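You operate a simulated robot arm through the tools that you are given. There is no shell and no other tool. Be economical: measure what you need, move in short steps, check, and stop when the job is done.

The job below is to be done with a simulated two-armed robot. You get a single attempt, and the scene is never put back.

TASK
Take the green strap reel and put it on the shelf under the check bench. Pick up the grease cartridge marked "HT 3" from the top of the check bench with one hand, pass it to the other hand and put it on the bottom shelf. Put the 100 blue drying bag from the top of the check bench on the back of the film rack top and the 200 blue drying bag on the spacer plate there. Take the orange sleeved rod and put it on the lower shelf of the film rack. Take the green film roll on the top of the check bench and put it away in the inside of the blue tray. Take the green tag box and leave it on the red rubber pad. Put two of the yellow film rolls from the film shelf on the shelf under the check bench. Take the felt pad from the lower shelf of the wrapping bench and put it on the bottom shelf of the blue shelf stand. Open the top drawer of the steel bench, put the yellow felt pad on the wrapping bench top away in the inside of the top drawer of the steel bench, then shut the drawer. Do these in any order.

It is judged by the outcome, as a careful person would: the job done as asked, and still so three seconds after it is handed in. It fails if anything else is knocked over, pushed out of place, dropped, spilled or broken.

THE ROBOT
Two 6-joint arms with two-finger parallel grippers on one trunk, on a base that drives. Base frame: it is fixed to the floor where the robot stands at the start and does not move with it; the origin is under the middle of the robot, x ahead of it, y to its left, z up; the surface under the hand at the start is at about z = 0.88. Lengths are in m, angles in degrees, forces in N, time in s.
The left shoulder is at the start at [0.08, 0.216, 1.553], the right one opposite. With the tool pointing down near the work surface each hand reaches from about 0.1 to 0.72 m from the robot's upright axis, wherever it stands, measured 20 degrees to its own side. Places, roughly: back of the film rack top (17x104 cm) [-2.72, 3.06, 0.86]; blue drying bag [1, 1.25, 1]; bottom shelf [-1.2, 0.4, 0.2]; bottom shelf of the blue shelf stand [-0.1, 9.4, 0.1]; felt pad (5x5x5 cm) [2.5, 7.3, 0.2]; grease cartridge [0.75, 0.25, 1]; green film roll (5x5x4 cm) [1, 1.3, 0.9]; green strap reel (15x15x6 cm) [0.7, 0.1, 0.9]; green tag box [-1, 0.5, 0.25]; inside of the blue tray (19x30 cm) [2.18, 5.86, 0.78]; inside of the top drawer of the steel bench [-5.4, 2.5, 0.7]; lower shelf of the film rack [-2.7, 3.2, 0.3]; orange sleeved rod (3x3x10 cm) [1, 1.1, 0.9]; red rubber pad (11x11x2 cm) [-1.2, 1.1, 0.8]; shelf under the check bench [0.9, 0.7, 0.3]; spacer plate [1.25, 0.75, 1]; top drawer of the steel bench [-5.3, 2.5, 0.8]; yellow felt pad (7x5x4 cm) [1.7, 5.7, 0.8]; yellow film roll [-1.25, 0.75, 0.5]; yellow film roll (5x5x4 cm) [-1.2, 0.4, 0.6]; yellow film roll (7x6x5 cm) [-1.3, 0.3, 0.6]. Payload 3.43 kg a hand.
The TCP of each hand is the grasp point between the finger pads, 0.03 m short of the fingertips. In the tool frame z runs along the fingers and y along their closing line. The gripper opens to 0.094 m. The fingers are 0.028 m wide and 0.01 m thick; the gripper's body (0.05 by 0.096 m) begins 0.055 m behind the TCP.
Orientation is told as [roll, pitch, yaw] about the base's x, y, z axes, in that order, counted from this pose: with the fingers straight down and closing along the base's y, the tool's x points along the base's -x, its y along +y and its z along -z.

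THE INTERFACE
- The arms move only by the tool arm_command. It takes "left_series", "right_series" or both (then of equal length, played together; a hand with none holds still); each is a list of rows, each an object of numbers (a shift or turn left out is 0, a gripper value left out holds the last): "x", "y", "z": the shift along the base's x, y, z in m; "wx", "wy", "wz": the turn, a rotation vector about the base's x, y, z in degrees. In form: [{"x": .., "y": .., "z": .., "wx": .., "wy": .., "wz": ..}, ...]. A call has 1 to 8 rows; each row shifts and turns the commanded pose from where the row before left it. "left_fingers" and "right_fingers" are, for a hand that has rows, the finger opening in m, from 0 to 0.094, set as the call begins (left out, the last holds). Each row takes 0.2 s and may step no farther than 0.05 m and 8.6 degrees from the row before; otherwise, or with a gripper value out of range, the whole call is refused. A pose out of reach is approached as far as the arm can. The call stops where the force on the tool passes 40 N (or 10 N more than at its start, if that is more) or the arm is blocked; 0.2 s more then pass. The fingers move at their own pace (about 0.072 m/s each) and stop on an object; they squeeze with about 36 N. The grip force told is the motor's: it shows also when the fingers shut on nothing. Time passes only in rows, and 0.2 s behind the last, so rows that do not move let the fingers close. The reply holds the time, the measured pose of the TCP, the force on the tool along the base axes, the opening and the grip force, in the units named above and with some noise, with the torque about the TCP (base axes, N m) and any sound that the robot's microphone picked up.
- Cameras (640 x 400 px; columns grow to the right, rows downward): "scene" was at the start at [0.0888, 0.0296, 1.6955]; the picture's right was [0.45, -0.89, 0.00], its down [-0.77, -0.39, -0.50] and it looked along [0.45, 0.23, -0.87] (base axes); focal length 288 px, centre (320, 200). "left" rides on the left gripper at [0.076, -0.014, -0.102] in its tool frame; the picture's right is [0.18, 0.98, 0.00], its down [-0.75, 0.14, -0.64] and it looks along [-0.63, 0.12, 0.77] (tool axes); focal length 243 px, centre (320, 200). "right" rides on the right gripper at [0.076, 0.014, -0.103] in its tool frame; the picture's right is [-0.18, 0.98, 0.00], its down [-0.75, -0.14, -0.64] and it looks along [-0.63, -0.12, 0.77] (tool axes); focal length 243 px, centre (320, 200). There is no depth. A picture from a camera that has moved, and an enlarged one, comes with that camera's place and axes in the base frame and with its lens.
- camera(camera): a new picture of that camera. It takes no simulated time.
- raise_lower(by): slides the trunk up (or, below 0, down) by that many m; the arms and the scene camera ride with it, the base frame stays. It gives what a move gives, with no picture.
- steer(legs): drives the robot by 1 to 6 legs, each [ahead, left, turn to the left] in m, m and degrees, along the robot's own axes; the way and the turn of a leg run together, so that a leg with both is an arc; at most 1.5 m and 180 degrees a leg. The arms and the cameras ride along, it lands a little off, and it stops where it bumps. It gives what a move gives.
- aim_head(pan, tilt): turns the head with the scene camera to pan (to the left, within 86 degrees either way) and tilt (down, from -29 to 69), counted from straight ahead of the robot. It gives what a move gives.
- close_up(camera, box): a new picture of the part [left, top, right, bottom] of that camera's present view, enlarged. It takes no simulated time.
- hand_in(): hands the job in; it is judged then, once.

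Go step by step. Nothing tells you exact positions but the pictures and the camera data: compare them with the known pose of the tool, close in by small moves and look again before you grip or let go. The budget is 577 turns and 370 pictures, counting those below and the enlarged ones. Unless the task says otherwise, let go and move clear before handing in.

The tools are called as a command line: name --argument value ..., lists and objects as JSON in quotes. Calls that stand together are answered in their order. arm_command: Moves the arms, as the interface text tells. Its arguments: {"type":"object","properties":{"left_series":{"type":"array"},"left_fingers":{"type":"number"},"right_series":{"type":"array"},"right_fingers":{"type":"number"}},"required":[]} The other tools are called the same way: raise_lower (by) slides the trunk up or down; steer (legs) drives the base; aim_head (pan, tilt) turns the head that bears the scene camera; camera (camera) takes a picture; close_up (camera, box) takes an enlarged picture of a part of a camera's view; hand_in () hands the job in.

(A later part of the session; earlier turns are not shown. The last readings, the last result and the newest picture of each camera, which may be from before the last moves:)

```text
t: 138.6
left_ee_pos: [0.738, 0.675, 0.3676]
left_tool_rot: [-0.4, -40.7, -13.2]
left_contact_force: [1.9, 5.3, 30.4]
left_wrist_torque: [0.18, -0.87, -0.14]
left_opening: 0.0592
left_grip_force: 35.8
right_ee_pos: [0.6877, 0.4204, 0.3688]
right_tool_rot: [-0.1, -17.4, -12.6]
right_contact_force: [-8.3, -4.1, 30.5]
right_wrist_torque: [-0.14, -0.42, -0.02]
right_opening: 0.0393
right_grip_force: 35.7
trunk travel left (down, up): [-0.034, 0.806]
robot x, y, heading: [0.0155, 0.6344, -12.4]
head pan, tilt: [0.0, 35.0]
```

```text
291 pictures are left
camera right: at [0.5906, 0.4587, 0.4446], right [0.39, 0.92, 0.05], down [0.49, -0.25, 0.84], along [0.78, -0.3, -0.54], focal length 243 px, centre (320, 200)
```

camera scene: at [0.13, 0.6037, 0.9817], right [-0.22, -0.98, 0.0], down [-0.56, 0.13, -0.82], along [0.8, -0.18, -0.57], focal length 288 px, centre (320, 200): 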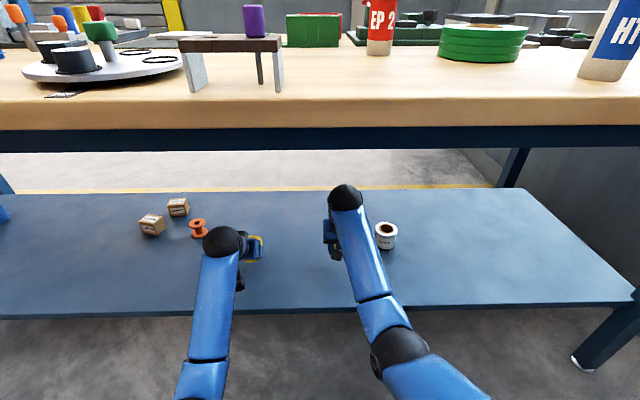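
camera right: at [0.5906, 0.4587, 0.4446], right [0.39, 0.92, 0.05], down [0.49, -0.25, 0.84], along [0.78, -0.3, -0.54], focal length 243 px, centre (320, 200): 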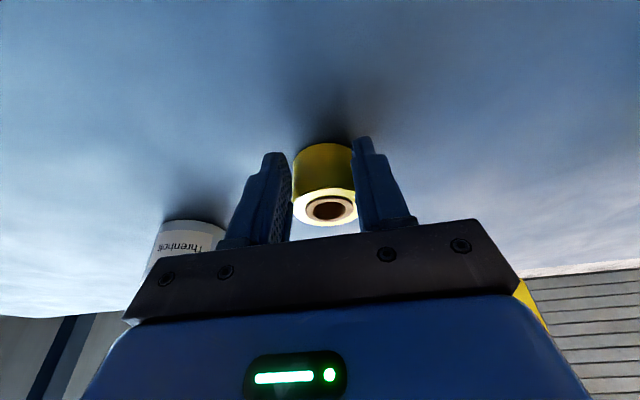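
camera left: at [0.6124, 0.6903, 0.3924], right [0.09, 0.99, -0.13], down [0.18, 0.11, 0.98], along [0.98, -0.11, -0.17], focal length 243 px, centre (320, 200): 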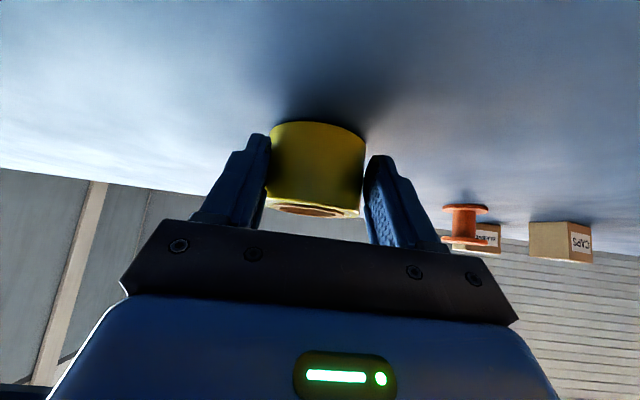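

Both rolls are seated. I'll release them and back away.

arm_command --left_fingers 0.094 --right_fingers 0.094 --left_series '[{"z": 0.003}, {}, {}, {}]' --right_series '[{"z": 0.003}, {}, {}, {}]'

arm_command --left_series '[{"x": -0.02, "y": 0.004, "z": 0.022}, {"x": -0.03, "y": 0.006, "z": 0.03}, {"x": -0.03, "y": 0.006, "z": 0.03}, {"x": -0.045, "y": 0.01}, {"x": -0.045, "y": 0.01}, {"x": -0.045, "y": 0.01}]' --right_series '[{"x": -0.006, "y": 0.001, "z": 0.022}, {"x": -0.01, "y": 0.002, "z": 0.035}, {"x": -0.01, "y": 0.002, "z": 0.035}, {"x": -0.045, "y": 0.01}, {"x": -0.045, "y": 0.01}, {"x": -0.045, "y": 0.01}]'

camera --camera "scene"

```text
t: 138.9
left_ee_pos: [0.7362, 0.6706, 0.3563]
left_tool_rot: [-0.9, -39.7, -13.3]
left_contact_force: [0.4, -3.9, 3.0]
left_wrist_torque: [0.22, 0.14, 0.18]
left_opening: 0.091
left_grip_force: 0.0
right_ee_pos: [0.684, 0.4172, 0.3583]
right_tool_rot: [-0.5, -16.2, -12.7]
right_contact_force: [-0.7, -3.3, 2.8]
right_wrist_torque: [0.28, 0.02, 0.12]
right_opening: 0.0718
right_grip_force: 0.0
trunk travel left (down, up): [-0.034, 0.806]
robot x, y, heading: [0.0163, 0.6346, -12.9]
head pan, tilt: [0.0, 35.0]
stopped in row 1 (left hand): the force on the tool passed its limit at 50 N (the readings are from after the stop); the commanded pose is now the measured one
```

```text
t: 140.3
left_ee_pos: [0.521, 0.7197, 0.4387]
left_tool_rot: [-0.8, -39.4, -13.1]
left_contact_force: [-0.1, -0.2, 0.1]
left_wrist_torque: [-0.01, 0.02, 0.0]
left_opening: 0.0938
left_grip_force: 0.1
right_ee_pos: [0.5742, 0.4604, 0.3875]
right_tool_rot: [-0.4, -16.0, -12.4]
right_contact_force: [0.0, 0.1, -0.2]
right_wrist_torque: [-0.02, -0.01, 0.0]
right_opening: 0.094
right_grip_force: 0.0
right hand out of reach, approached as far as the arm can: row 4, 5, 6
trunk travel left (down, up): [-0.034, 0.806]
robot x, y, heading: [0.0132, 0.6318, -12.8]
head pan, tilt: [0.0, 35.0]
```

```text
290 pictures are left
camera scene: at [0.129, 0.604, 0.9818], right [-0.22, -0.98, 0.0], down [-0.56, 0.13, -0.82], along [0.8, -0.18, -0.57], focal length 288 px, centre (320, 200)
```

scene: 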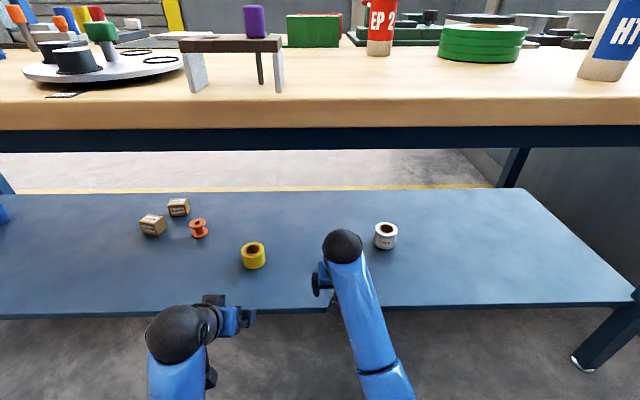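

camera --camera "right"

```text
289 pictures are left
camera right: at [0.4789, 0.4963, 0.4635], right [0.39, 0.92, 0.04], down [0.5, -0.25, 0.83], along [0.77, -0.3, -0.56], focal length 243 px, centre (320, 200)
```

right: 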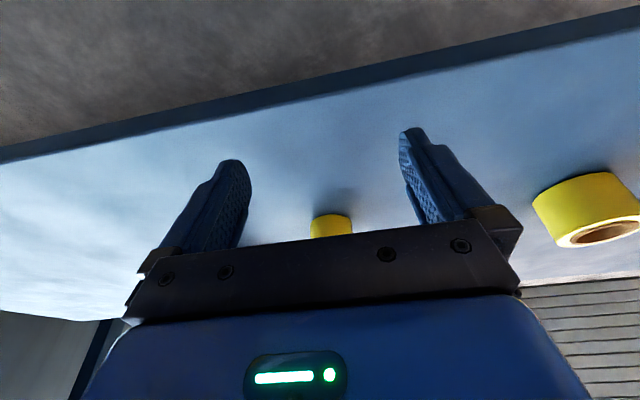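

The roll stands where I left it. Both rolls done. Now back off, straighten the wrists, and raise the trunk for the reel.

steer --legs '[[-0.25, 0, 0]]'

arm_command --left_series '[{"wx": 1.8, "wy": 8.2}, {"wx": 1.8, "wy": 8.2}, {"wx": 1.8, "wy": 8.2}, {"wx": 1.8, "wy": 8.2}, {"wx": 1.3, "wy": 6.0}]' --right_series '[{"wx": 1.8, "wy": 8.0}, {"wx": 1.8, "wy": 7.8}, {}, {}, {}]'

raise_lower --by 0.4

raise_lower --by 0.38

camera --camera "scene"

```text
t: 142.1
left_ee_pos: [0.2782, 0.7734, 0.4388]
left_tool_rot: [-0.8, -39.4, -13.2]
left_contact_force: [0.7, 0.6, -1.3]
left_wrist_torque: [-0.03, -0.03, -0.02]
left_opening: 0.094
left_grip_force: 0.1
right_ee_pos: [0.3306, 0.5129, 0.3868]
right_tool_rot: [-0.5, -16.1, -12.4]
right_contact_force: [-0.5, 0.1, 0.3]
right_wrist_torque: [0.0, -0.02, -0.02]
right_opening: 0.0941
right_grip_force: 0.0
trunk travel left (down, up): [-0.034, 0.806]
robot x, y, heading: [-0.2287, 0.6837, -12.8]
head pan, tilt: [0.0, 35.0]
```

```text
t: 143.3
left_ee_pos: [0.3282, 0.7589, 0.2637]
left_tool_rot: [-1.2, 0.4, -13.0]
left_contact_force: [0.3, -0.4, -0.4]
left_wrist_torque: [0.0, -0.04, 0.05]
left_opening: 0.0939
left_grip_force: 0.0
left hand out of reach, approached as far as the arm can: row 1, 2, 3, 4, 5
right_ee_pos: [0.3668, 0.5174, 0.3466]
right_tool_rot: [-0.2, 0.2, -12.4]
right_contact_force: [-0.1, 0.5, -0.2]
right_wrist_torque: [0.01, -0.06, 0.0]
right_opening: 0.0941
right_grip_force: 0.0
right hand out of reach, approached as far as the arm can: row 1, 2
trunk travel left (down, up): [-0.034, 0.806]
robot x, y, heading: [-0.2262, 0.6841, -12.9]
head pan, tilt: [0.0, 35.0]
```

```text
t: 147.1
left_ee_pos: [0.3291, 0.758, 0.6642]
left_tool_rot: [-1.2, 0.2, -13.0]
left_contact_force: [-1.0, -0.7, 0.8]
left_wrist_torque: [0.03, 0.03, -0.02]
left_opening: 0.0936
left_grip_force: 0.1
right_ee_pos: [0.3665, 0.5176, 0.7473]
right_tool_rot: [-0.5, 0.2, -12.4]
right_contact_force: [0.1, -0.3, -0.8]
right_wrist_torque: [0.01, -0.01, 0.0]
right_opening: 0.0943
right_grip_force: 0.0
trunk travel left (down, up): [-0.434, 0.406]
robot x, y, heading: [-0.2281, 0.6844, -12.7]
head pan, tilt: [0.0, 35.0]
```

```text
t: 150.8
left_ee_pos: [0.3286, 0.7586, 1.0443]
left_tool_rot: [-1.3, 0.2, -13.0]
left_contact_force: [-0.4, 0.4, 0.0]
left_wrist_torque: [0.0, -0.02, 0.03]
left_opening: 0.0937
left_grip_force: 0.1
right_ee_pos: [0.3664, 0.5178, 1.1274]
right_tool_rot: [-0.2, 0.2, -12.4]
right_contact_force: [0.8, 0.4, 1.1]
right_wrist_torque: [-0.02, 0.0, 0.01]
right_opening: 0.094
right_grip_force: 0.1
trunk travel left (down, up): [-0.814, 0.025]
robot x, y, heading: [-0.2303, 0.6873, -12.7]
head pan, tilt: [0.0, 35.0]
```

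```text
288 pictures are left
camera scene: at [-0.1137, 0.6587, 1.7616], right [-0.22, -0.98, 0.0], down [-0.56, 0.13, -0.82], along [0.8, -0.18, -0.57], focal length 288 px, centre (320, 200)
```

scene: 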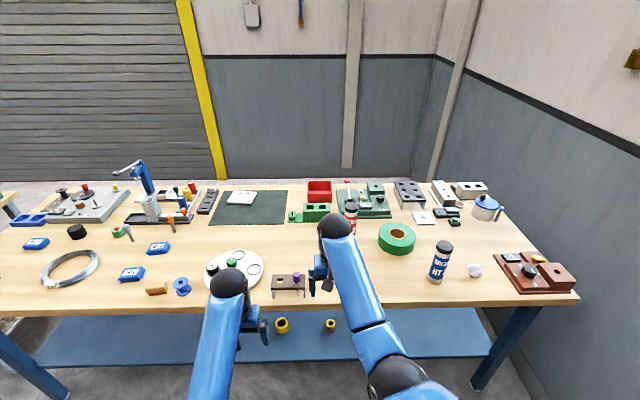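

Everything on the bench is in view. I'll move so the right hand reaches the reel.

steer --legs '[[0, -0.187, 0], [0.364, 0, 0]]'

aim_head --pan -15 --tilt 55

camera --camera "scene"

camera --camera "right"

```text
t: 154.3
left_ee_pos: [0.6416, 0.494, 1.0453]
left_tool_rot: [-1.2, 0.2, -13.1]
left_contact_force: [-0.5, 0.2, -0.8]
left_wrist_torque: [-0.01, -0.01, 0.0]
left_opening: 0.0937
left_grip_force: 0.1
right_ee_pos: [0.6798, 0.2535, 1.1292]
right_tool_rot: [-0.2, 0.1, -12.5]
right_contact_force: [0.2, 0.4, 0.0]
right_wrist_torque: [-0.01, -0.01, -0.01]
right_opening: 0.0941
right_grip_force: 0.0
trunk travel left (down, up): [-0.814, 0.025]
robot x, y, heading: [0.084, 0.4211, -13.0]
head pan, tilt: [0.0, 35.0]
```

```text
t: 155.1
left_ee_pos: [0.6435, 0.4926, 1.0447]
left_tool_rot: [-1.4, 0.2, -13.2]
left_contact_force: [0.5, -0.7, -0.5]
left_wrist_torque: [0.0, 0.01, 0.03]
left_opening: 0.094
left_grip_force: 0.1
right_ee_pos: [0.6809, 0.2523, 1.1263]
right_tool_rot: [-0.3, 0.2, -12.4]
right_contact_force: [0.3, 0.0, 0.2]
right_wrist_torque: [-0.02, 0.02, 0.0]
right_opening: 0.0942
right_grip_force: 0.0
trunk travel left (down, up): [-0.814, 0.025]
robot x, y, heading: [0.0849, 0.4207, -12.7]
head pan, tilt: [-15.0, 55.0]
```

```text
287 pictures are left
camera scene: at [0.1793, 0.3806, 1.7335], right [-0.47, -0.88, 0.0], down [-0.72, 0.38, -0.57], along [0.51, -0.27, -0.82], focal length 288 px, centre (320, 200)
```

scene: 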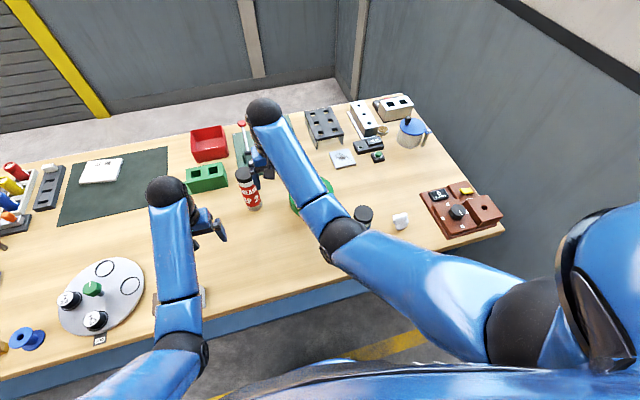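

```text
286 pictures are left
camera right: at [0.6109, 0.2839, 1.2291], right [0.39, 0.92, -0.01], down [0.71, -0.3, 0.64], along [0.59, -0.26, -0.77], focal length 243 px, centre (320, 200)
```

right: 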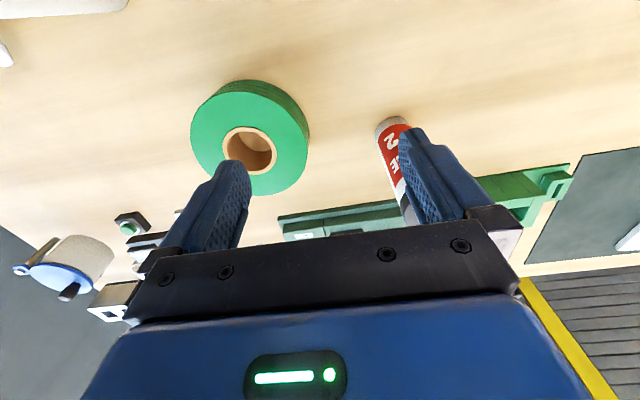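

The reel centre is confirmed at (0.718, 0.135). I'll go above its right rim, one finger for the hole, one outside.

arm_command --right_fingers 0.084 --right_series '[{"x": 0.006, "y": -0.042}, {"x": 0.006, "y": -0.042}, {"x": 0.006, "y": -0.042}, {"x": 0.007, "y": -0.042}, {"z": -0.04}, {"z": -0.04}, {"z": -0.03}]'

camera --camera "right"

camera --camera "scene"

```text
t: 156.7
left_ee_pos: [0.6441, 0.4936, 1.0433]
left_tool_rot: [-1.2, 0.3, -13.1]
left_contact_force: [-0.2, 0.5, 1.0]
left_wrist_torque: [-0.04, 0.0, 0.0]
left_opening: 0.0937
left_grip_force: 0.1
right_ee_pos: [0.7065, 0.0843, 1.0159]
right_tool_rot: [-0.3, 0.2, -12.7]
right_contact_force: [0.6, 1.2, -0.1]
right_wrist_torque: [0.03, 0.0, 0.02]
right_opening: 0.0842
right_grip_force: 0.0
trunk travel left (down, up): [-0.814, 0.025]
robot x, y, heading: [0.0869, 0.4217, -13.0]
head pan, tilt: [-15.0, 55.0]
```

```text
285 pictures are left
camera right: at [0.6364, 0.1154, 1.119], right [0.39, 0.92, -0.01], down [0.71, -0.3, 0.64], along [0.59, -0.26, -0.77], focal length 243 px, centre (320, 200)
```

right: 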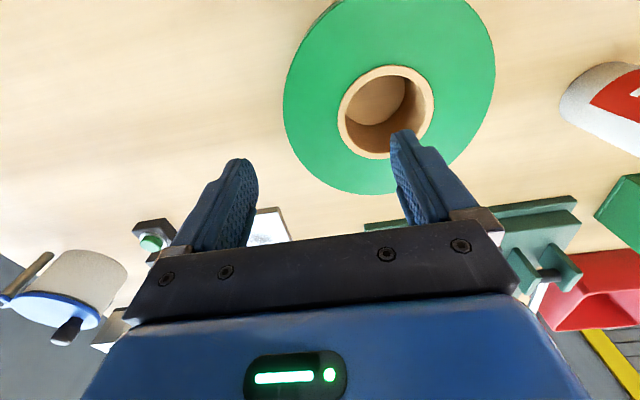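

```text
284 pictures are left
camera scene: at [0.1795, 0.38, 1.7334], right [-0.47, -0.88, 0.0], down [-0.72, 0.38, -0.57], along [0.51, -0.27, -0.82], focal length 288 px, centre (320, 200)
```

scene: 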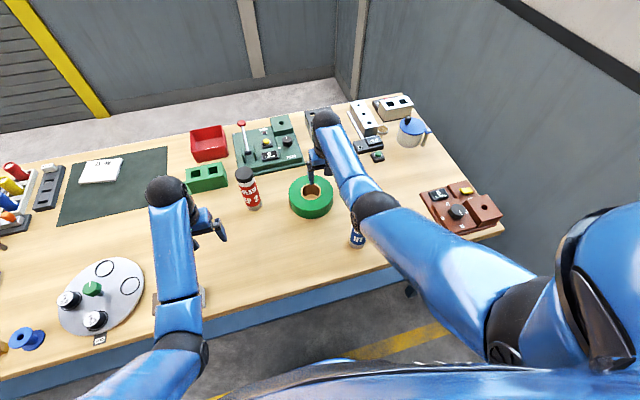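

arm_command --right_series '[{"x": -0.003, "y": -0.002, "z": -0.03}, {"z": -0.025}, {"z": -0.025}, {"z": -0.015}]'

camera --camera "right"

```text
t: 157.7
left_ee_pos: [0.6452, 0.4935, 1.0438]
left_tool_rot: [-1.2, 0.2, -13.1]
left_contact_force: [0.0, 0.2, 0.1]
left_wrist_torque: [0.01, 0.02, 0.02]
left_opening: 0.0941
left_grip_force: 0.0
right_ee_pos: [0.6944, 0.0848, 0.9282]
right_tool_rot: [-0.3, 0.2, -12.6]
right_contact_force: [2.9, -0.4, -0.8]
right_wrist_torque: [-0.03, -0.01, -0.16]
right_opening: 0.0843
right_grip_force: 1.0
right hand out of reach, approached as far as the arm can: row 3, 4
trunk travel left (down, up): [-0.814, 0.025]
robot x, y, heading: [0.0861, 0.4229, -12.5]
head pan, tilt: [-15.0, 55.0]
```

```text
283 pictures are left
camera right: at [0.6227, 0.1163, 1.0311], right [0.39, 0.92, 0.0], down [0.71, -0.3, 0.64], along [0.59, -0.26, -0.77], focal length 243 px, centre (320, 200)
```

right: 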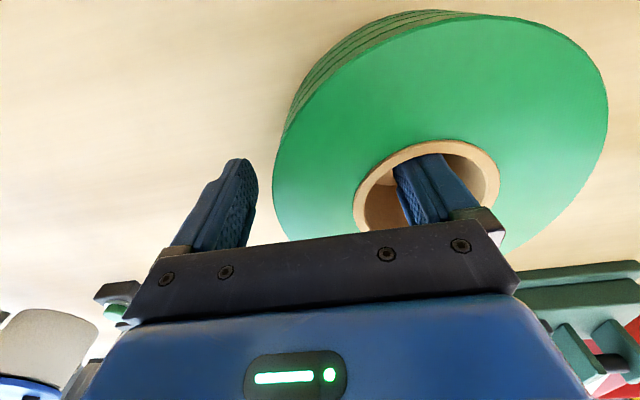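

Finger is in the hole, grip depth is fine. Close.

arm_command --right_fingers 0.0 --right_series '[{}, {}, {}, {}]'

raise_lower --by 0.02

camera --camera "right"

```text
t: 158.7
left_ee_pos: [0.644, 0.4935, 1.0453]
left_tool_rot: [-1.3, 0.1, -13.1]
left_contact_force: [-0.6, 0.1, 1.0]
left_wrist_torque: [-0.04, 0.0, -0.03]
left_opening: 0.094
left_grip_force: 0.1
right_ee_pos: [0.6927, 0.0833, 0.9295]
right_tool_rot: [-0.3, 0.2, -12.6]
right_contact_force: [3.0, -4.0, 2.5]
right_wrist_torque: [-0.09, -0.21, -0.29]
right_opening: 0.0523
right_grip_force: 35.5
trunk travel left (down, up): [-0.814, 0.025]
robot x, y, heading: [0.0857, 0.4227, -12.7]
head pan, tilt: [-15.0, 55.0]
```

```text
t: 159.4
left_ee_pos: [0.6437, 0.4934, 1.0635]
left_tool_rot: [-1.3, 0.2, -13.0]
left_contact_force: [-0.6, -0.5, -0.6]
left_wrist_torque: [0.02, 0.02, 0.01]
left_opening: 0.0942
left_grip_force: 0.0
right_ee_pos: [0.6912, 0.0842, 0.9482]
right_tool_rot: [-0.3, 0.3, -12.6]
right_contact_force: [-1.0, 0.1, -9.2]
right_wrist_torque: [-0.44, 0.06, 0.0]
right_opening: 0.0527
right_grip_force: 36.0
trunk travel left (down, up): [-0.834, 0.005]
robot x, y, heading: [0.0859, 0.4191, -13.0]
head pan, tilt: [-15.0, 55.0]
```

```text
282 pictures are left
camera right: at [0.6217, 0.1161, 1.0501], right [0.39, 0.92, -0.01], down [0.71, -0.3, 0.64], along [0.58, -0.25, -0.77], focal length 243 px, centre (320, 200)
```

right: 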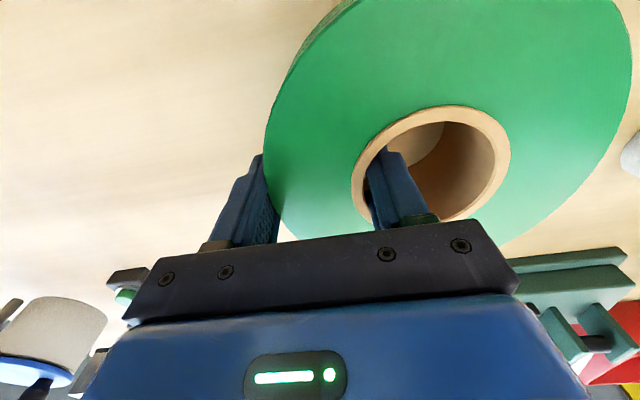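

The reel is up. I'll draw it back and then left, passing between the two cartridges, and check.

arm_command --right_series '[{"z": 0.03}, {"x": -0.039, "y": 0.0085}, {"x": -0.039, "y": 0.0085}, {"x": 0.009, "y": 0.039}, {"x": 0.009, "y": 0.039}]'

camera --camera "scene"

camera --camera "right"

```text
t: 160.6
left_ee_pos: [0.6453, 0.4948, 1.062]
left_tool_rot: [-1.4, 0.3, -13.1]
left_contact_force: [0.5, -0.5, 0.3]
left_wrist_torque: [-0.05, -0.02, 0.02]
left_opening: 0.0938
left_grip_force: 0.0
right_ee_pos: [0.6339, 0.1827, 0.9777]
right_tool_rot: [-0.3, 0.2, -12.6]
right_contact_force: [-0.6, 0.5, -8.8]
right_wrist_torque: [-0.51, 0.12, 0.02]
right_opening: 0.0525
right_grip_force: 35.8
trunk travel left (down, up): [-0.834, 0.005]
robot x, y, heading: [0.0873, 0.4243, -12.9]
head pan, tilt: [-15.0, 55.0]
```

```text
281 pictures are left
camera scene: at [0.1834, 0.3831, 1.7532], right [-0.47, -0.88, 0.0], down [-0.73, 0.38, -0.57], along [0.5, -0.27, -0.82], focal length 288 px, centre (320, 200)
```

scene: 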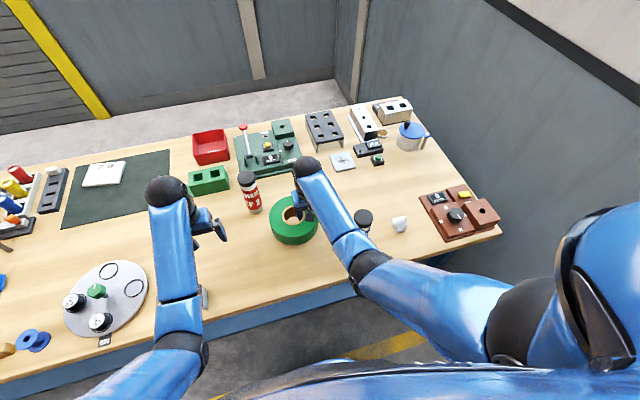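

```text
280 pictures are left
camera right: at [0.5644, 0.2135, 1.0794], right [0.39, 0.92, -0.01], down [0.71, -0.3, 0.64], along [0.58, -0.26, -0.77], focal length 243 px, centre (320, 200)
```

right: 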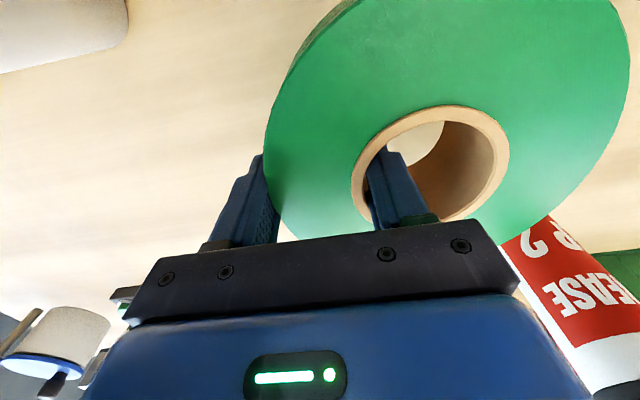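

EP 2 is untouched. Now I back out straight with the reel.

steer --legs '[[-0.45, 0, 0]]'

aim_head --pan -5 --tilt 40

camera --camera "scene"

```text
t: 163.3
left_ee_pos: [0.2068, 0.5932, 1.0627]
left_tool_rot: [-1.3, 0.3, -13.1]
left_contact_force: [-0.3, -0.4, -0.5]
left_wrist_torque: [0.01, 0.05, 0.02]
left_opening: 0.0939
left_grip_force: 0.0
right_ee_pos: [0.1952, 0.279, 0.9759]
right_tool_rot: [-0.2, 0.4, -12.5]
right_contact_force: [-0.2, -0.2, -9.5]
right_wrist_torque: [-0.48, 0.12, 0.02]
right_opening: 0.0524
right_grip_force: 36.2
trunk travel left (down, up): [-0.834, 0.005]
robot x, y, heading: [-0.354, 0.522, -12.5]
head pan, tilt: [-15.0, 55.0]
```

```text
t: 164.1
left_ee_pos: [0.2052, 0.5934, 1.0627]
left_tool_rot: [-1.2, 0.2, -13.1]
left_contact_force: [0.5, 0.3, -0.9]
left_wrist_torque: [0.01, 0.0, 0.02]
left_opening: 0.0937
left_grip_force: 0.3
right_ee_pos: [0.1934, 0.2781, 0.9781]
right_tool_rot: [-0.3, 0.3, -12.6]
right_contact_force: [-0.2, 0.2, -9.6]
right_wrist_torque: [-0.48, 0.11, 0.02]
right_opening: 0.0525
right_grip_force: 35.9
trunk travel left (down, up): [-0.834, 0.005]
robot x, y, heading: [-0.3544, 0.5231, -12.8]
head pan, tilt: [-5.0, 40.0]
```

```text
279 pictures are left
camera scene: at [-0.2413, 0.4876, 1.7739], right [-0.31, -0.95, 0.0], down [-0.61, 0.2, -0.76], along [0.73, -0.23, -0.64], focal length 288 px, centre (320, 200)
```

scene: 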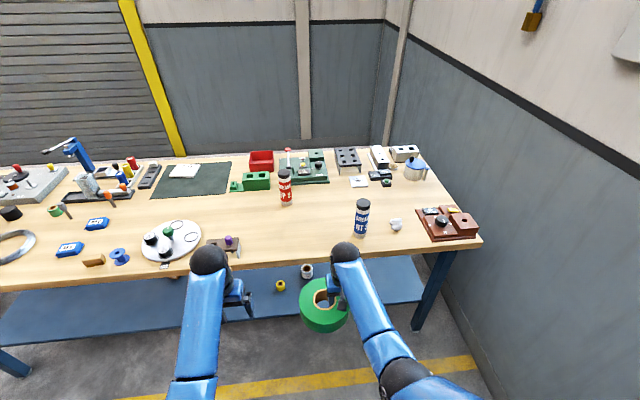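

The reel clears everything. I'll shift right, lower the trunk, then drive it in under the bench.

steer --legs '[[0, -0.246, 0]]'

raise_lower --by -0.4

raise_lower --by -0.15

camera --camera "scene"

```text
t: 165.9
left_ee_pos: [0.1513, 0.3558, 1.0633]
left_tool_rot: [-1.4, 0.3, -13.0]
left_contact_force: [0.2, 0.0, -1.0]
left_wrist_torque: [-0.06, 0.01, -0.02]
left_opening: 0.094
left_grip_force: 0.1
right_ee_pos: [0.139, 0.0422, 0.9768]
right_tool_rot: [-0.5, 0.4, -12.4]
right_contact_force: [0.1, 0.6, -9.4]
right_wrist_torque: [-0.48, 0.1, 0.01]
right_opening: 0.0524
right_grip_force: 35.9
trunk travel left (down, up): [-0.834, 0.005]
robot x, y, heading: [-0.4079, 0.2809, -12.7]
head pan, tilt: [-5.0, 40.0]
```

```text
t: 169.7
left_ee_pos: [0.149, 0.3523, 0.6628]
left_tool_rot: [-1.3, 0.3, -12.9]
left_contact_force: [0.0, -0.1, -0.6]
left_wrist_torque: [-0.02, -0.01, -0.03]
left_opening: 0.0939
left_grip_force: 0.0
right_ee_pos: [0.1378, 0.0386, 0.5776]
right_tool_rot: [-0.2, 0.3, -12.6]
right_contact_force: [0.1, -0.3, -8.6]
right_wrist_torque: [-0.51, 0.13, 0.03]
right_opening: 0.0525
right_grip_force: 36.0
trunk travel left (down, up): [-0.434, 0.406]
robot x, y, heading: [-0.4066, 0.2817, -12.6]
head pan, tilt: [-5.0, 40.0]
```

```text
t: 171.5
left_ee_pos: [0.1498, 0.3531, 0.5135]
left_tool_rot: [-1.3, 0.3, -13.0]
left_contact_force: [-0.2, -0.6, 0.0]
left_wrist_torque: [-0.02, 0.05, -0.02]
left_opening: 0.0939
left_grip_force: 0.0
right_ee_pos: [0.1371, 0.039, 0.4285]
right_tool_rot: [-0.2, 0.1, -12.5]
right_contact_force: [-0.3, 0.1, -9.1]
right_wrist_torque: [-0.44, 0.14, 0.01]
right_opening: 0.0524
right_grip_force: 35.5
trunk travel left (down, up): [-0.284, 0.556]
robot x, y, heading: [-0.4072, 0.2783, -12.9]
head pan, tilt: [-5.0, 40.0]
```

```text
278 pictures are left
camera scene: at [-0.2978, 0.2462, 1.2241], right [-0.3, -0.95, 0.0], down [-0.61, 0.2, -0.77], along [0.73, -0.23, -0.64], focal length 288 px, centre (320, 200)
```

scene: 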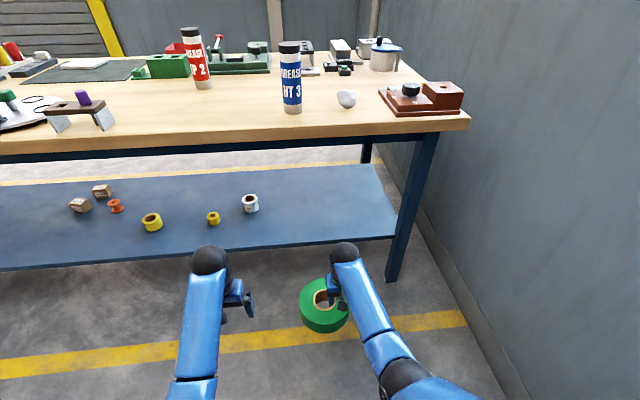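

raise_lower --by -0.025

steer --legs '[[0.25, 0, 0]]'

camera --camera "scene"

camera --camera "right"

```text
t: 172.2
left_ee_pos: [0.1489, 0.3522, 0.4896]
left_tool_rot: [-1.3, 0.2, -12.9]
left_contact_force: [0.1, 0.4, -1.0]
left_wrist_torque: [0.03, 0.0, 0.01]
left_opening: 0.0939
left_grip_force: 0.1
right_ee_pos: [0.1378, 0.0391, 0.4037]
right_tool_rot: [-0.4, 0.2, -12.5]
right_contact_force: [-0.7, -0.1, -10.6]
right_wrist_torque: [-0.47, 0.07, 0.0]
right_opening: 0.0527
right_grip_force: 36.5
trunk travel left (down, up): [-0.259, 0.58]
robot x, y, heading: [-0.4087, 0.2802, -12.7]
head pan, tilt: [-5.0, 40.0]
```

```text
t: 174.0
left_ee_pos: [0.3928, 0.2968, 0.4887]
left_tool_rot: [-1.3, 0.3, -13.0]
left_contact_force: [0.1, -0.3, 0.3]
left_wrist_torque: [0.03, 0.02, 0.0]
left_opening: 0.0942
left_grip_force: 0.1
right_ee_pos: [0.3803, -0.0153, 0.4009]
right_tool_rot: [-0.3, 0.3, -12.6]
right_contact_force: [0.0, -0.2, -9.3]
right_wrist_torque: [-0.51, 0.08, -0.02]
right_opening: 0.0523
right_grip_force: 35.7
trunk travel left (down, up): [-0.259, 0.58]
robot x, y, heading: [-0.1665, 0.2216, -12.9]
head pan, tilt: [-5.0, 40.0]
```

```text
277 pictures are left
camera scene: at [-0.0538, 0.1909, 1.1989], right [-0.3, -0.95, 0.0], down [-0.61, 0.2, -0.76], along [0.73, -0.23, -0.64], focal length 288 px, centre (320, 200)
```

scene: 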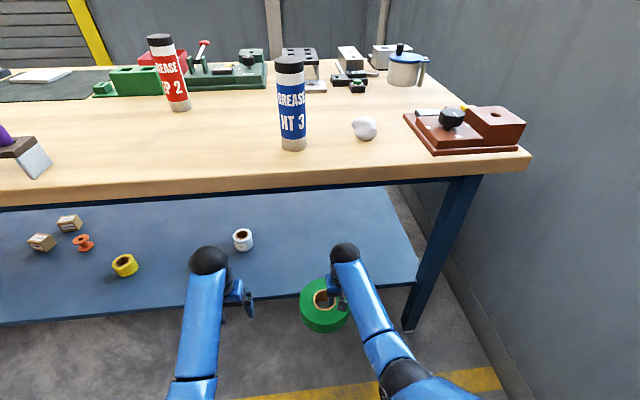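

```text
276 pictures are left
camera right: at [0.3106, 0.0153, 0.5041], right [0.39, 0.92, -0.01], down [0.71, -0.3, 0.64], along [0.59, -0.25, -0.77], focal length 243 px, centre (320, 200)
```

right: 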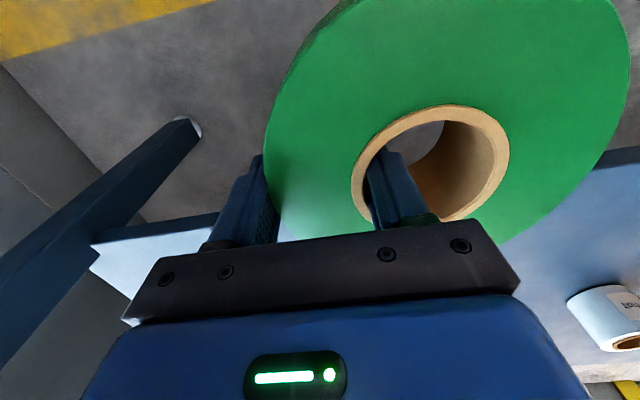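

steer --legs '[[0.18, 0, 0]]'

camera --camera "right"

camera --camera "scene"

```text
t: 175.5
left_ee_pos: [0.5673, 0.2565, 0.4878]
left_tool_rot: [-1.3, 0.3, -13.2]
left_contact_force: [0.2, -0.2, -0.6]
left_wrist_torque: [0.02, 0.02, 0.01]
left_opening: 0.094
left_grip_force: 0.1
right_ee_pos: [0.5545, -0.0564, 0.4022]
right_tool_rot: [-0.3, 0.5, -12.5]
right_contact_force: [-0.4, -0.2, -9.5]
right_wrist_torque: [-0.49, 0.08, -0.02]
right_opening: 0.0525
right_grip_force: 35.6
trunk travel left (down, up): [-0.259, 0.58]
robot x, y, heading: [0.0095, 0.1873, -12.9]
head pan, tilt: [-5.0, 40.0]
```

```text
275 pictures are left
camera right: at [0.4848, -0.0251, 0.5038], right [0.39, 0.92, -0.01], down [0.71, -0.3, 0.64], along [0.58, -0.25, -0.77], focal length 243 px, centre (320, 200)
```

right: 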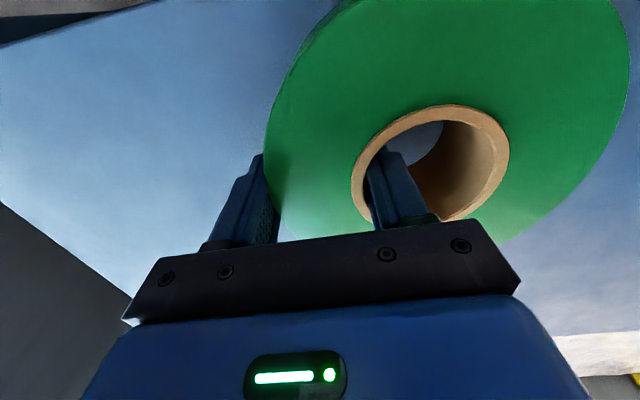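

```text
274 pictures are left
camera scene: at [0.121, 0.1511, 1.1988], right [-0.31, -0.95, 0.0], down [-0.61, 0.2, -0.76], along [0.73, -0.23, -0.64], focal length 288 px, centre (320, 200)
```

scene: 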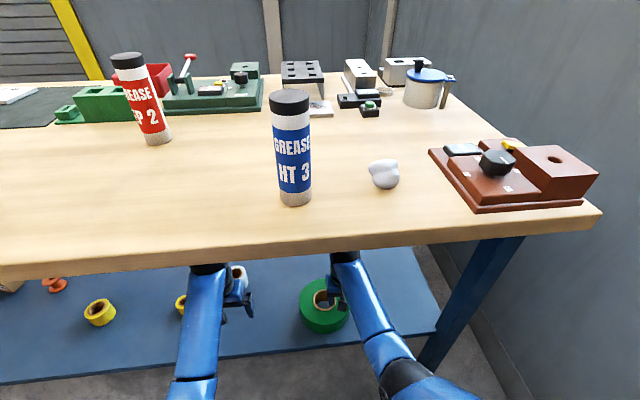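

Above the shelf with room all round. Lowering with the trunk.

raise_lower --by -0.028

raise_lower --by -0.008

```text
t: 176.2
left_ee_pos: [0.5666, 0.2573, 0.4609]
left_tool_rot: [-1.3, 0.3, -13.2]
left_contact_force: [-0.3, -0.8, 0.6]
left_wrist_torque: [0.0, 0.02, -0.05]
left_opening: 0.0941
left_grip_force: 0.1
right_ee_pos: [0.5544, -0.0561, 0.3754]
right_tool_rot: [-0.3, 0.4, -12.6]
right_contact_force: [0.3, 0.3, -4.2]
right_wrist_torque: [0.29, -0.06, -0.06]
right_opening: 0.0527
right_grip_force: 36.1
trunk travel left (down, up): [-0.231, 0.608]
robot x, y, heading: [0.0129, 0.1863, -12.7]
head pan, tilt: [-5.0, 40.0]
```

```text
t: 176.8
left_ee_pos: [0.5664, 0.2567, 0.4553]
left_tool_rot: [-1.4, 0.0, -13.1]
left_contact_force: [0.5, -0.1, -0.5]
left_wrist_torque: [0.0, 0.0, 0.01]
left_opening: 0.0938
left_grip_force: 0.0
right_ee_pos: [0.5547, -0.0559, 0.3717]
right_tool_rot: [-0.3, -0.2, -12.6]
right_contact_force: [-8.2, -1.8, 32.5]
right_wrist_torque: [0.29, -0.25, 0.32]
right_opening: 0.0526
right_grip_force: 36.6
trunk travel left (down, up): [-0.223, 0.616]
robot x, y, heading: [0.0088, 0.1864, -13.0]
head pan, tilt: [-5.0, 40.0]
```

arm_command --right_fingers 0.084 --right_series '[{"z": 0.002}, {}, {}]'

raise_lower --by 0.055

camera --camera "right"

```text
t: 177.6
left_ee_pos: [0.5663, 0.2568, 0.4533]
left_tool_rot: [-1.2, 0.2, -13.1]
left_contact_force: [1.0, -0.5, 0.1]
left_wrist_torque: [0.0, 0.03, 0.03]
left_opening: 0.094
left_grip_force: 0.1
right_ee_pos: [0.554, -0.0575, 0.368]
right_tool_rot: [-0.3, 0.3, -12.4]
right_contact_force: [0.2, -0.9, 0.0]
right_wrist_torque: [-0.02, 0.0, 0.01]
right_opening: 0.0836
right_grip_force: 0.0
trunk travel left (down, up): [-0.223, 0.616]
robot x, y, heading: [0.0069, 0.1847, -12.7]
head pan, tilt: [-5.0, 40.0]
```

```text
t: 178.6
left_ee_pos: [0.5676, 0.2575, 0.5081]
left_tool_rot: [-1.2, 0.3, -13.1]
left_contact_force: [-0.9, -1.3, 0.1]
left_wrist_torque: [0.02, 0.01, -0.03]
left_opening: 0.0941
left_grip_force: 0.0
right_ee_pos: [0.5544, -0.0569, 0.4232]
right_tool_rot: [-0.2, 0.3, -12.5]
right_contact_force: [-0.2, 0.4, 0.2]
right_wrist_torque: [-0.03, 0.03, -0.01]
right_opening: 0.084
right_grip_force: 0.2
trunk travel left (down, up): [-0.278, 0.562]
robot x, y, heading: [0.0102, 0.1865, -12.9]
head pan, tilt: [-5.0, 40.0]
```

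```text
273 pictures are left
camera right: at [0.4841, -0.0249, 0.5255], right [0.39, 0.92, -0.01], down [0.71, -0.3, 0.64], along [0.59, -0.26, -0.77], focal length 243 px, centre (320, 200)
```

right: 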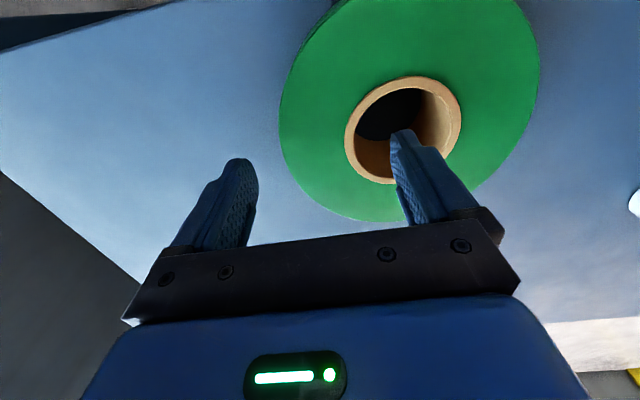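

Reel is on the shelf. Back out and raise for the HT 3 cartridge.

steer --legs '[[-0.4, 0, 0]]'

raise_lower --by 0.4

raise_lower --by 0.16

aim_head --pan 0 --tilt 40

camera --camera "scene"

```text
t: 181.1
left_ee_pos: [0.1713, 0.3476, 0.5076]
left_tool_rot: [-1.4, 0.2, -13.0]
left_contact_force: [-0.9, 0.1, 0.0]
left_wrist_torque: [0.03, -0.01, 0.02]
left_opening: 0.0941
left_grip_force: 0.0
right_ee_pos: [0.1593, 0.0335, 0.4247]
right_tool_rot: [-0.3, 0.2, -12.3]
right_contact_force: [0.3, 0.5, -0.9]
right_wrist_torque: [-0.02, 0.01, 0.04]
right_opening: 0.0841
right_grip_force: 0.1
trunk travel left (down, up): [-0.278, 0.562]
robot x, y, heading: [-0.385, 0.2741, -12.6]
head pan, tilt: [-5.0, 40.0]
```

```text
t: 184.9
left_ee_pos: [0.1725, 0.3488, 0.909]
left_tool_rot: [-1.3, 0.2, -12.9]
left_contact_force: [-0.4, 0.5, -0.2]
left_wrist_torque: [0.01, 0.0, 0.03]
left_opening: 0.094
left_grip_force: 0.1
right_ee_pos: [0.1596, 0.0349, 0.8238]
right_tool_rot: [-0.3, 0.3, -12.5]
right_contact_force: [-0.2, 0.1, -0.2]
right_wrist_torque: [0.01, 0.01, 0.02]
right_opening: 0.0842
right_grip_force: 0.0
trunk travel left (down, up): [-0.678, 0.161]
robot x, y, heading: [-0.3857, 0.273, -12.8]
head pan, tilt: [-5.0, 40.0]
```

```text
t: 186.7
left_ee_pos: [0.1722, 0.3486, 1.0675]
left_tool_rot: [-1.3, 0.3, -12.9]
left_contact_force: [-0.4, 0.8, -0.1]
left_wrist_torque: [-0.01, -0.01, -0.01]
left_opening: 0.094
left_grip_force: 0.1
right_ee_pos: [0.1616, 0.0362, 0.9831]
right_tool_rot: [-0.3, 0.3, -12.4]
right_contact_force: [-0.1, 0.4, 0.2]
right_wrist_torque: [-0.04, -0.01, 0.02]
right_opening: 0.0841
right_grip_force: 0.0
trunk travel left (down, up): [-0.838, 0.001]
robot x, y, heading: [-0.3836, 0.2724, -12.8]
head pan, tilt: [-5.0, 40.0]
```

```text
t: 187.4
left_ee_pos: [0.172, 0.3478, 1.0682]
left_tool_rot: [-1.3, 0.2, -12.9]
left_contact_force: [0.3, -0.4, -0.1]
left_wrist_torque: [-0.01, 0.01, -0.01]
left_opening: 0.0941
left_grip_force: 0.1
right_ee_pos: [0.1604, 0.0347, 0.9843]
right_tool_rot: [-0.3, 0.4, -12.3]
right_contact_force: [-0.4, 0.6, -0.2]
right_wrist_torque: [0.03, 0.0, -0.02]
right_opening: 0.084
right_grip_force: 0.1
trunk travel left (down, up): [-0.838, 0.001]
robot x, y, heading: [-0.3868, 0.2767, -12.4]
head pan, tilt: [0.0, 40.0]
```

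```text
272 pictures are left
camera scene: at [-0.2735, 0.2484, 1.7781], right [-0.22, -0.98, 0.0], down [-0.63, 0.14, -0.77], along [0.75, -0.17, -0.64], focal length 288 px, centre (320, 200)
```

scene: 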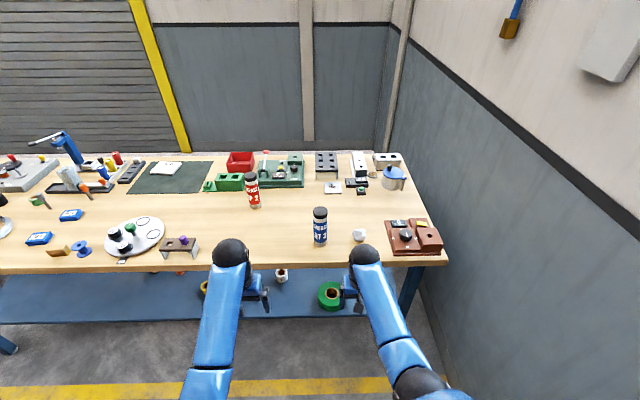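

HT 3 stands at about (0.495, 0.072), top at z≈1.073. I'll raise the right hand well above it before approaching.

arm_command --right_fingers 0.094 --right_series '[{"z": 0.04, "x": 0.01}, {"z": 0.04, "x": 0.01}, {"z": 0.04, "x": 0.01}, {"z": 0.04, "x": 0.01}]'

```text
t: 188.4
left_ee_pos: [0.171, 0.3485, 1.0681]
left_tool_rot: [-1.2, 0.3, -12.9]
left_contact_force: [-0.7, 0.0, -0.3]
left_wrist_torque: [0.01, 0.0, -0.02]
left_opening: 0.094
left_grip_force: 0.0
right_ee_pos: [0.2038, 0.0341, 1.1411]
right_tool_rot: [-0.3, 0.3, -12.4]
right_contact_force: [-0.2, -1.3, -0.5]
right_wrist_torque: [-0.01, -0.01, 0.03]
right_opening: 0.094
right_grip_force: 0.1
right hand out of reach, approached as far as the arm can: row 4
trunk travel left (down, up): [-0.838, 0.001]
robot x, y, heading: [-0.3881, 0.274, -12.8]
head pan, tilt: [0.0, 40.0]
```

steer --legs '[[0, 0.1, 0], [0.265, 0, 0]]'

camera --camera "right"

camera --camera "scene"

```text
t: 191.0
left_ee_pos: [0.4461, 0.388, 1.07]
left_tool_rot: [-1.1, 0.0, -12.8]
left_contact_force: [-0.2, -0.2, 0.1]
left_wrist_torque: [0.01, -0.02, 0.0]
left_opening: 0.094
left_grip_force: 0.1
right_ee_pos: [0.4778, 0.0752, 1.1437]
right_tool_rot: [-0.2, 0.0, -12.4]
right_contact_force: [-0.1, 0.5, -0.1]
right_wrist_torque: [0.02, -0.03, -0.03]
right_opening: 0.0942
right_grip_force: 0.1
trunk travel left (down, up): [-0.838, 0.001]
robot x, y, heading: [-0.1058, 0.3147, -12.8]
head pan, tilt: [0.0, 40.0]
```

```text
271 pictures are left
camera right: at [0.407, 0.1052, 1.2456], right [0.39, 0.92, 0.0], down [0.71, -0.3, 0.64], along [0.59, -0.25, -0.77], focal length 243 px, centre (320, 200)
```

right: 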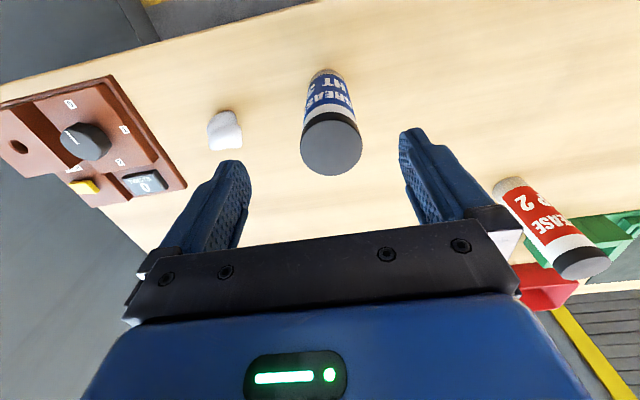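

```text
270 pictures are left
camera scene: at [-0.0013, 0.2885, 1.7787], right [-0.22, -0.98, 0.0], down [-0.62, 0.14, -0.77], along [0.75, -0.17, -0.64], focal length 288 px, centre (320, 200)
```

scene: 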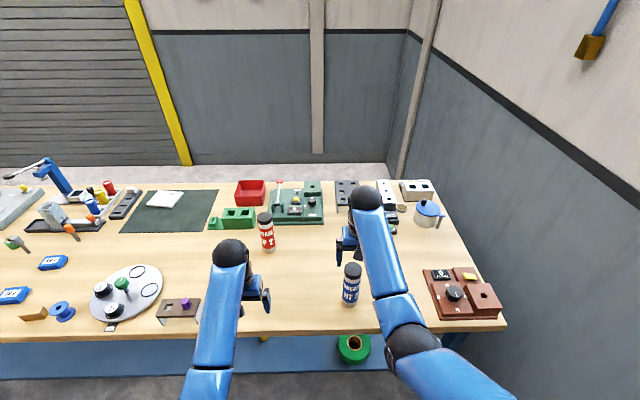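

arm_command --right_series '[{"x": 0.017, "y": 0.001}, {"z": -0.035}, {"z": -0.035}, {"z": -0.028}]'

camera --camera "right"

```text
t: 192.0
left_ee_pos: [0.4522, 0.3879, 1.068]
left_tool_rot: [-1.3, 0.3, -12.9]
left_contact_force: [1.1, 0.1, 0.5]
left_wrist_torque: [0.03, 0.01, 0.01]
left_opening: 0.094
left_grip_force: 0.1
right_ee_pos: [0.5011, 0.0748, 1.0415]
right_tool_rot: [-0.3, 0.3, -12.4]
right_contact_force: [-0.1, 0.5, 0.3]
right_wrist_torque: [0.0, -0.04, 0.01]
right_opening: 0.0938
right_grip_force: 0.0
trunk travel left (down, up): [-0.838, 0.001]
robot x, y, heading: [-0.1061, 0.3115, -12.9]
head pan, tilt: [0.0, 40.0]
```

```text
269 pictures are left
camera right: at [0.4305, 0.1066, 1.143], right [0.39, 0.92, -0.01], down [0.71, -0.3, 0.64], along [0.59, -0.25, -0.77], focal length 243 px, centre (320, 200)
```

right: 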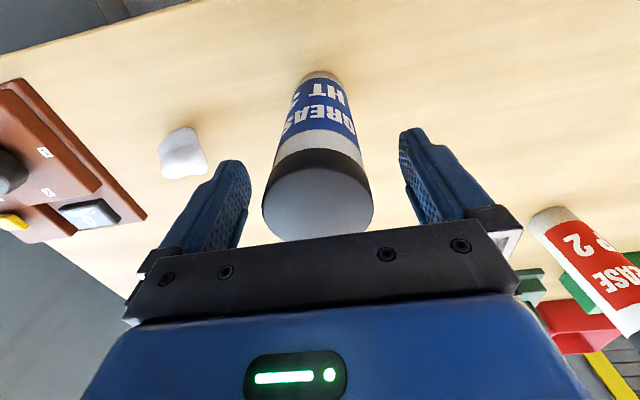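

arm_command --right_fingers 0.0 --right_series '[{}, {}, {}, {}]'

arm_command --right_series '[{"z": 0.02}, {"z": 0.02}]'

camera --camera "right"

```text
t: 193.0
left_ee_pos: [0.451, 0.3876, 1.0689]
left_tool_rot: [-1.2, 0.2, -12.9]
left_contact_force: [0.0, 0.2, 0.2]
left_wrist_torque: [0.04, -0.03, -0.03]
left_opening: 0.0941
left_grip_force: 0.0
right_ee_pos: [0.4988, 0.0749, 1.0433]
right_tool_rot: [-0.3, 0.1, -12.4]
right_contact_force: [-2.0, -0.1, 1.3]
right_wrist_torque: [0.03, 0.23, 0.02]
right_opening: 0.0564
right_grip_force: 35.6
trunk travel left (down, up): [-0.838, 0.001]
robot x, y, heading: [-0.1032, 0.3139, -12.6]
head pan, tilt: [0.0, 40.0]
```

```text
t: 193.6
left_ee_pos: [0.4503, 0.3881, 1.0679]
left_tool_rot: [-1.2, 0.4, -12.9]
left_contact_force: [0.7, -0.2, 0.7]
left_wrist_torque: [0.0, -0.01, 0.02]
left_opening: 0.094
left_grip_force: 0.0
right_ee_pos: [0.4999, 0.0758, 1.0828]
right_tool_rot: [-0.2, 0.2, -12.4]
right_contact_force: [-0.9, 1.0, -4.1]
right_wrist_torque: [-0.03, 0.04, 0.01]
right_opening: 0.0567
right_grip_force: 36.2
trunk travel left (down, up): [-0.838, 0.001]
robot x, y, heading: [-0.1054, 0.3135, -12.7]
head pan, tilt: [0.0, 40.0]
```

```text
268 pictures are left
camera right: at [0.4285, 0.1064, 1.1849], right [0.39, 0.92, -0.01], down [0.71, -0.3, 0.64], along [0.59, -0.25, -0.77], focal length 243 px, centre (320, 200)
```

right: 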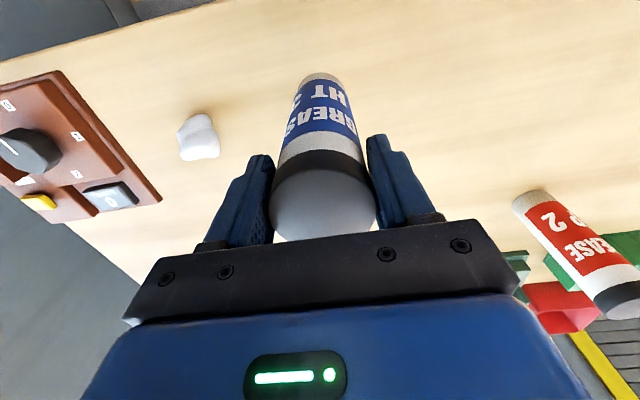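

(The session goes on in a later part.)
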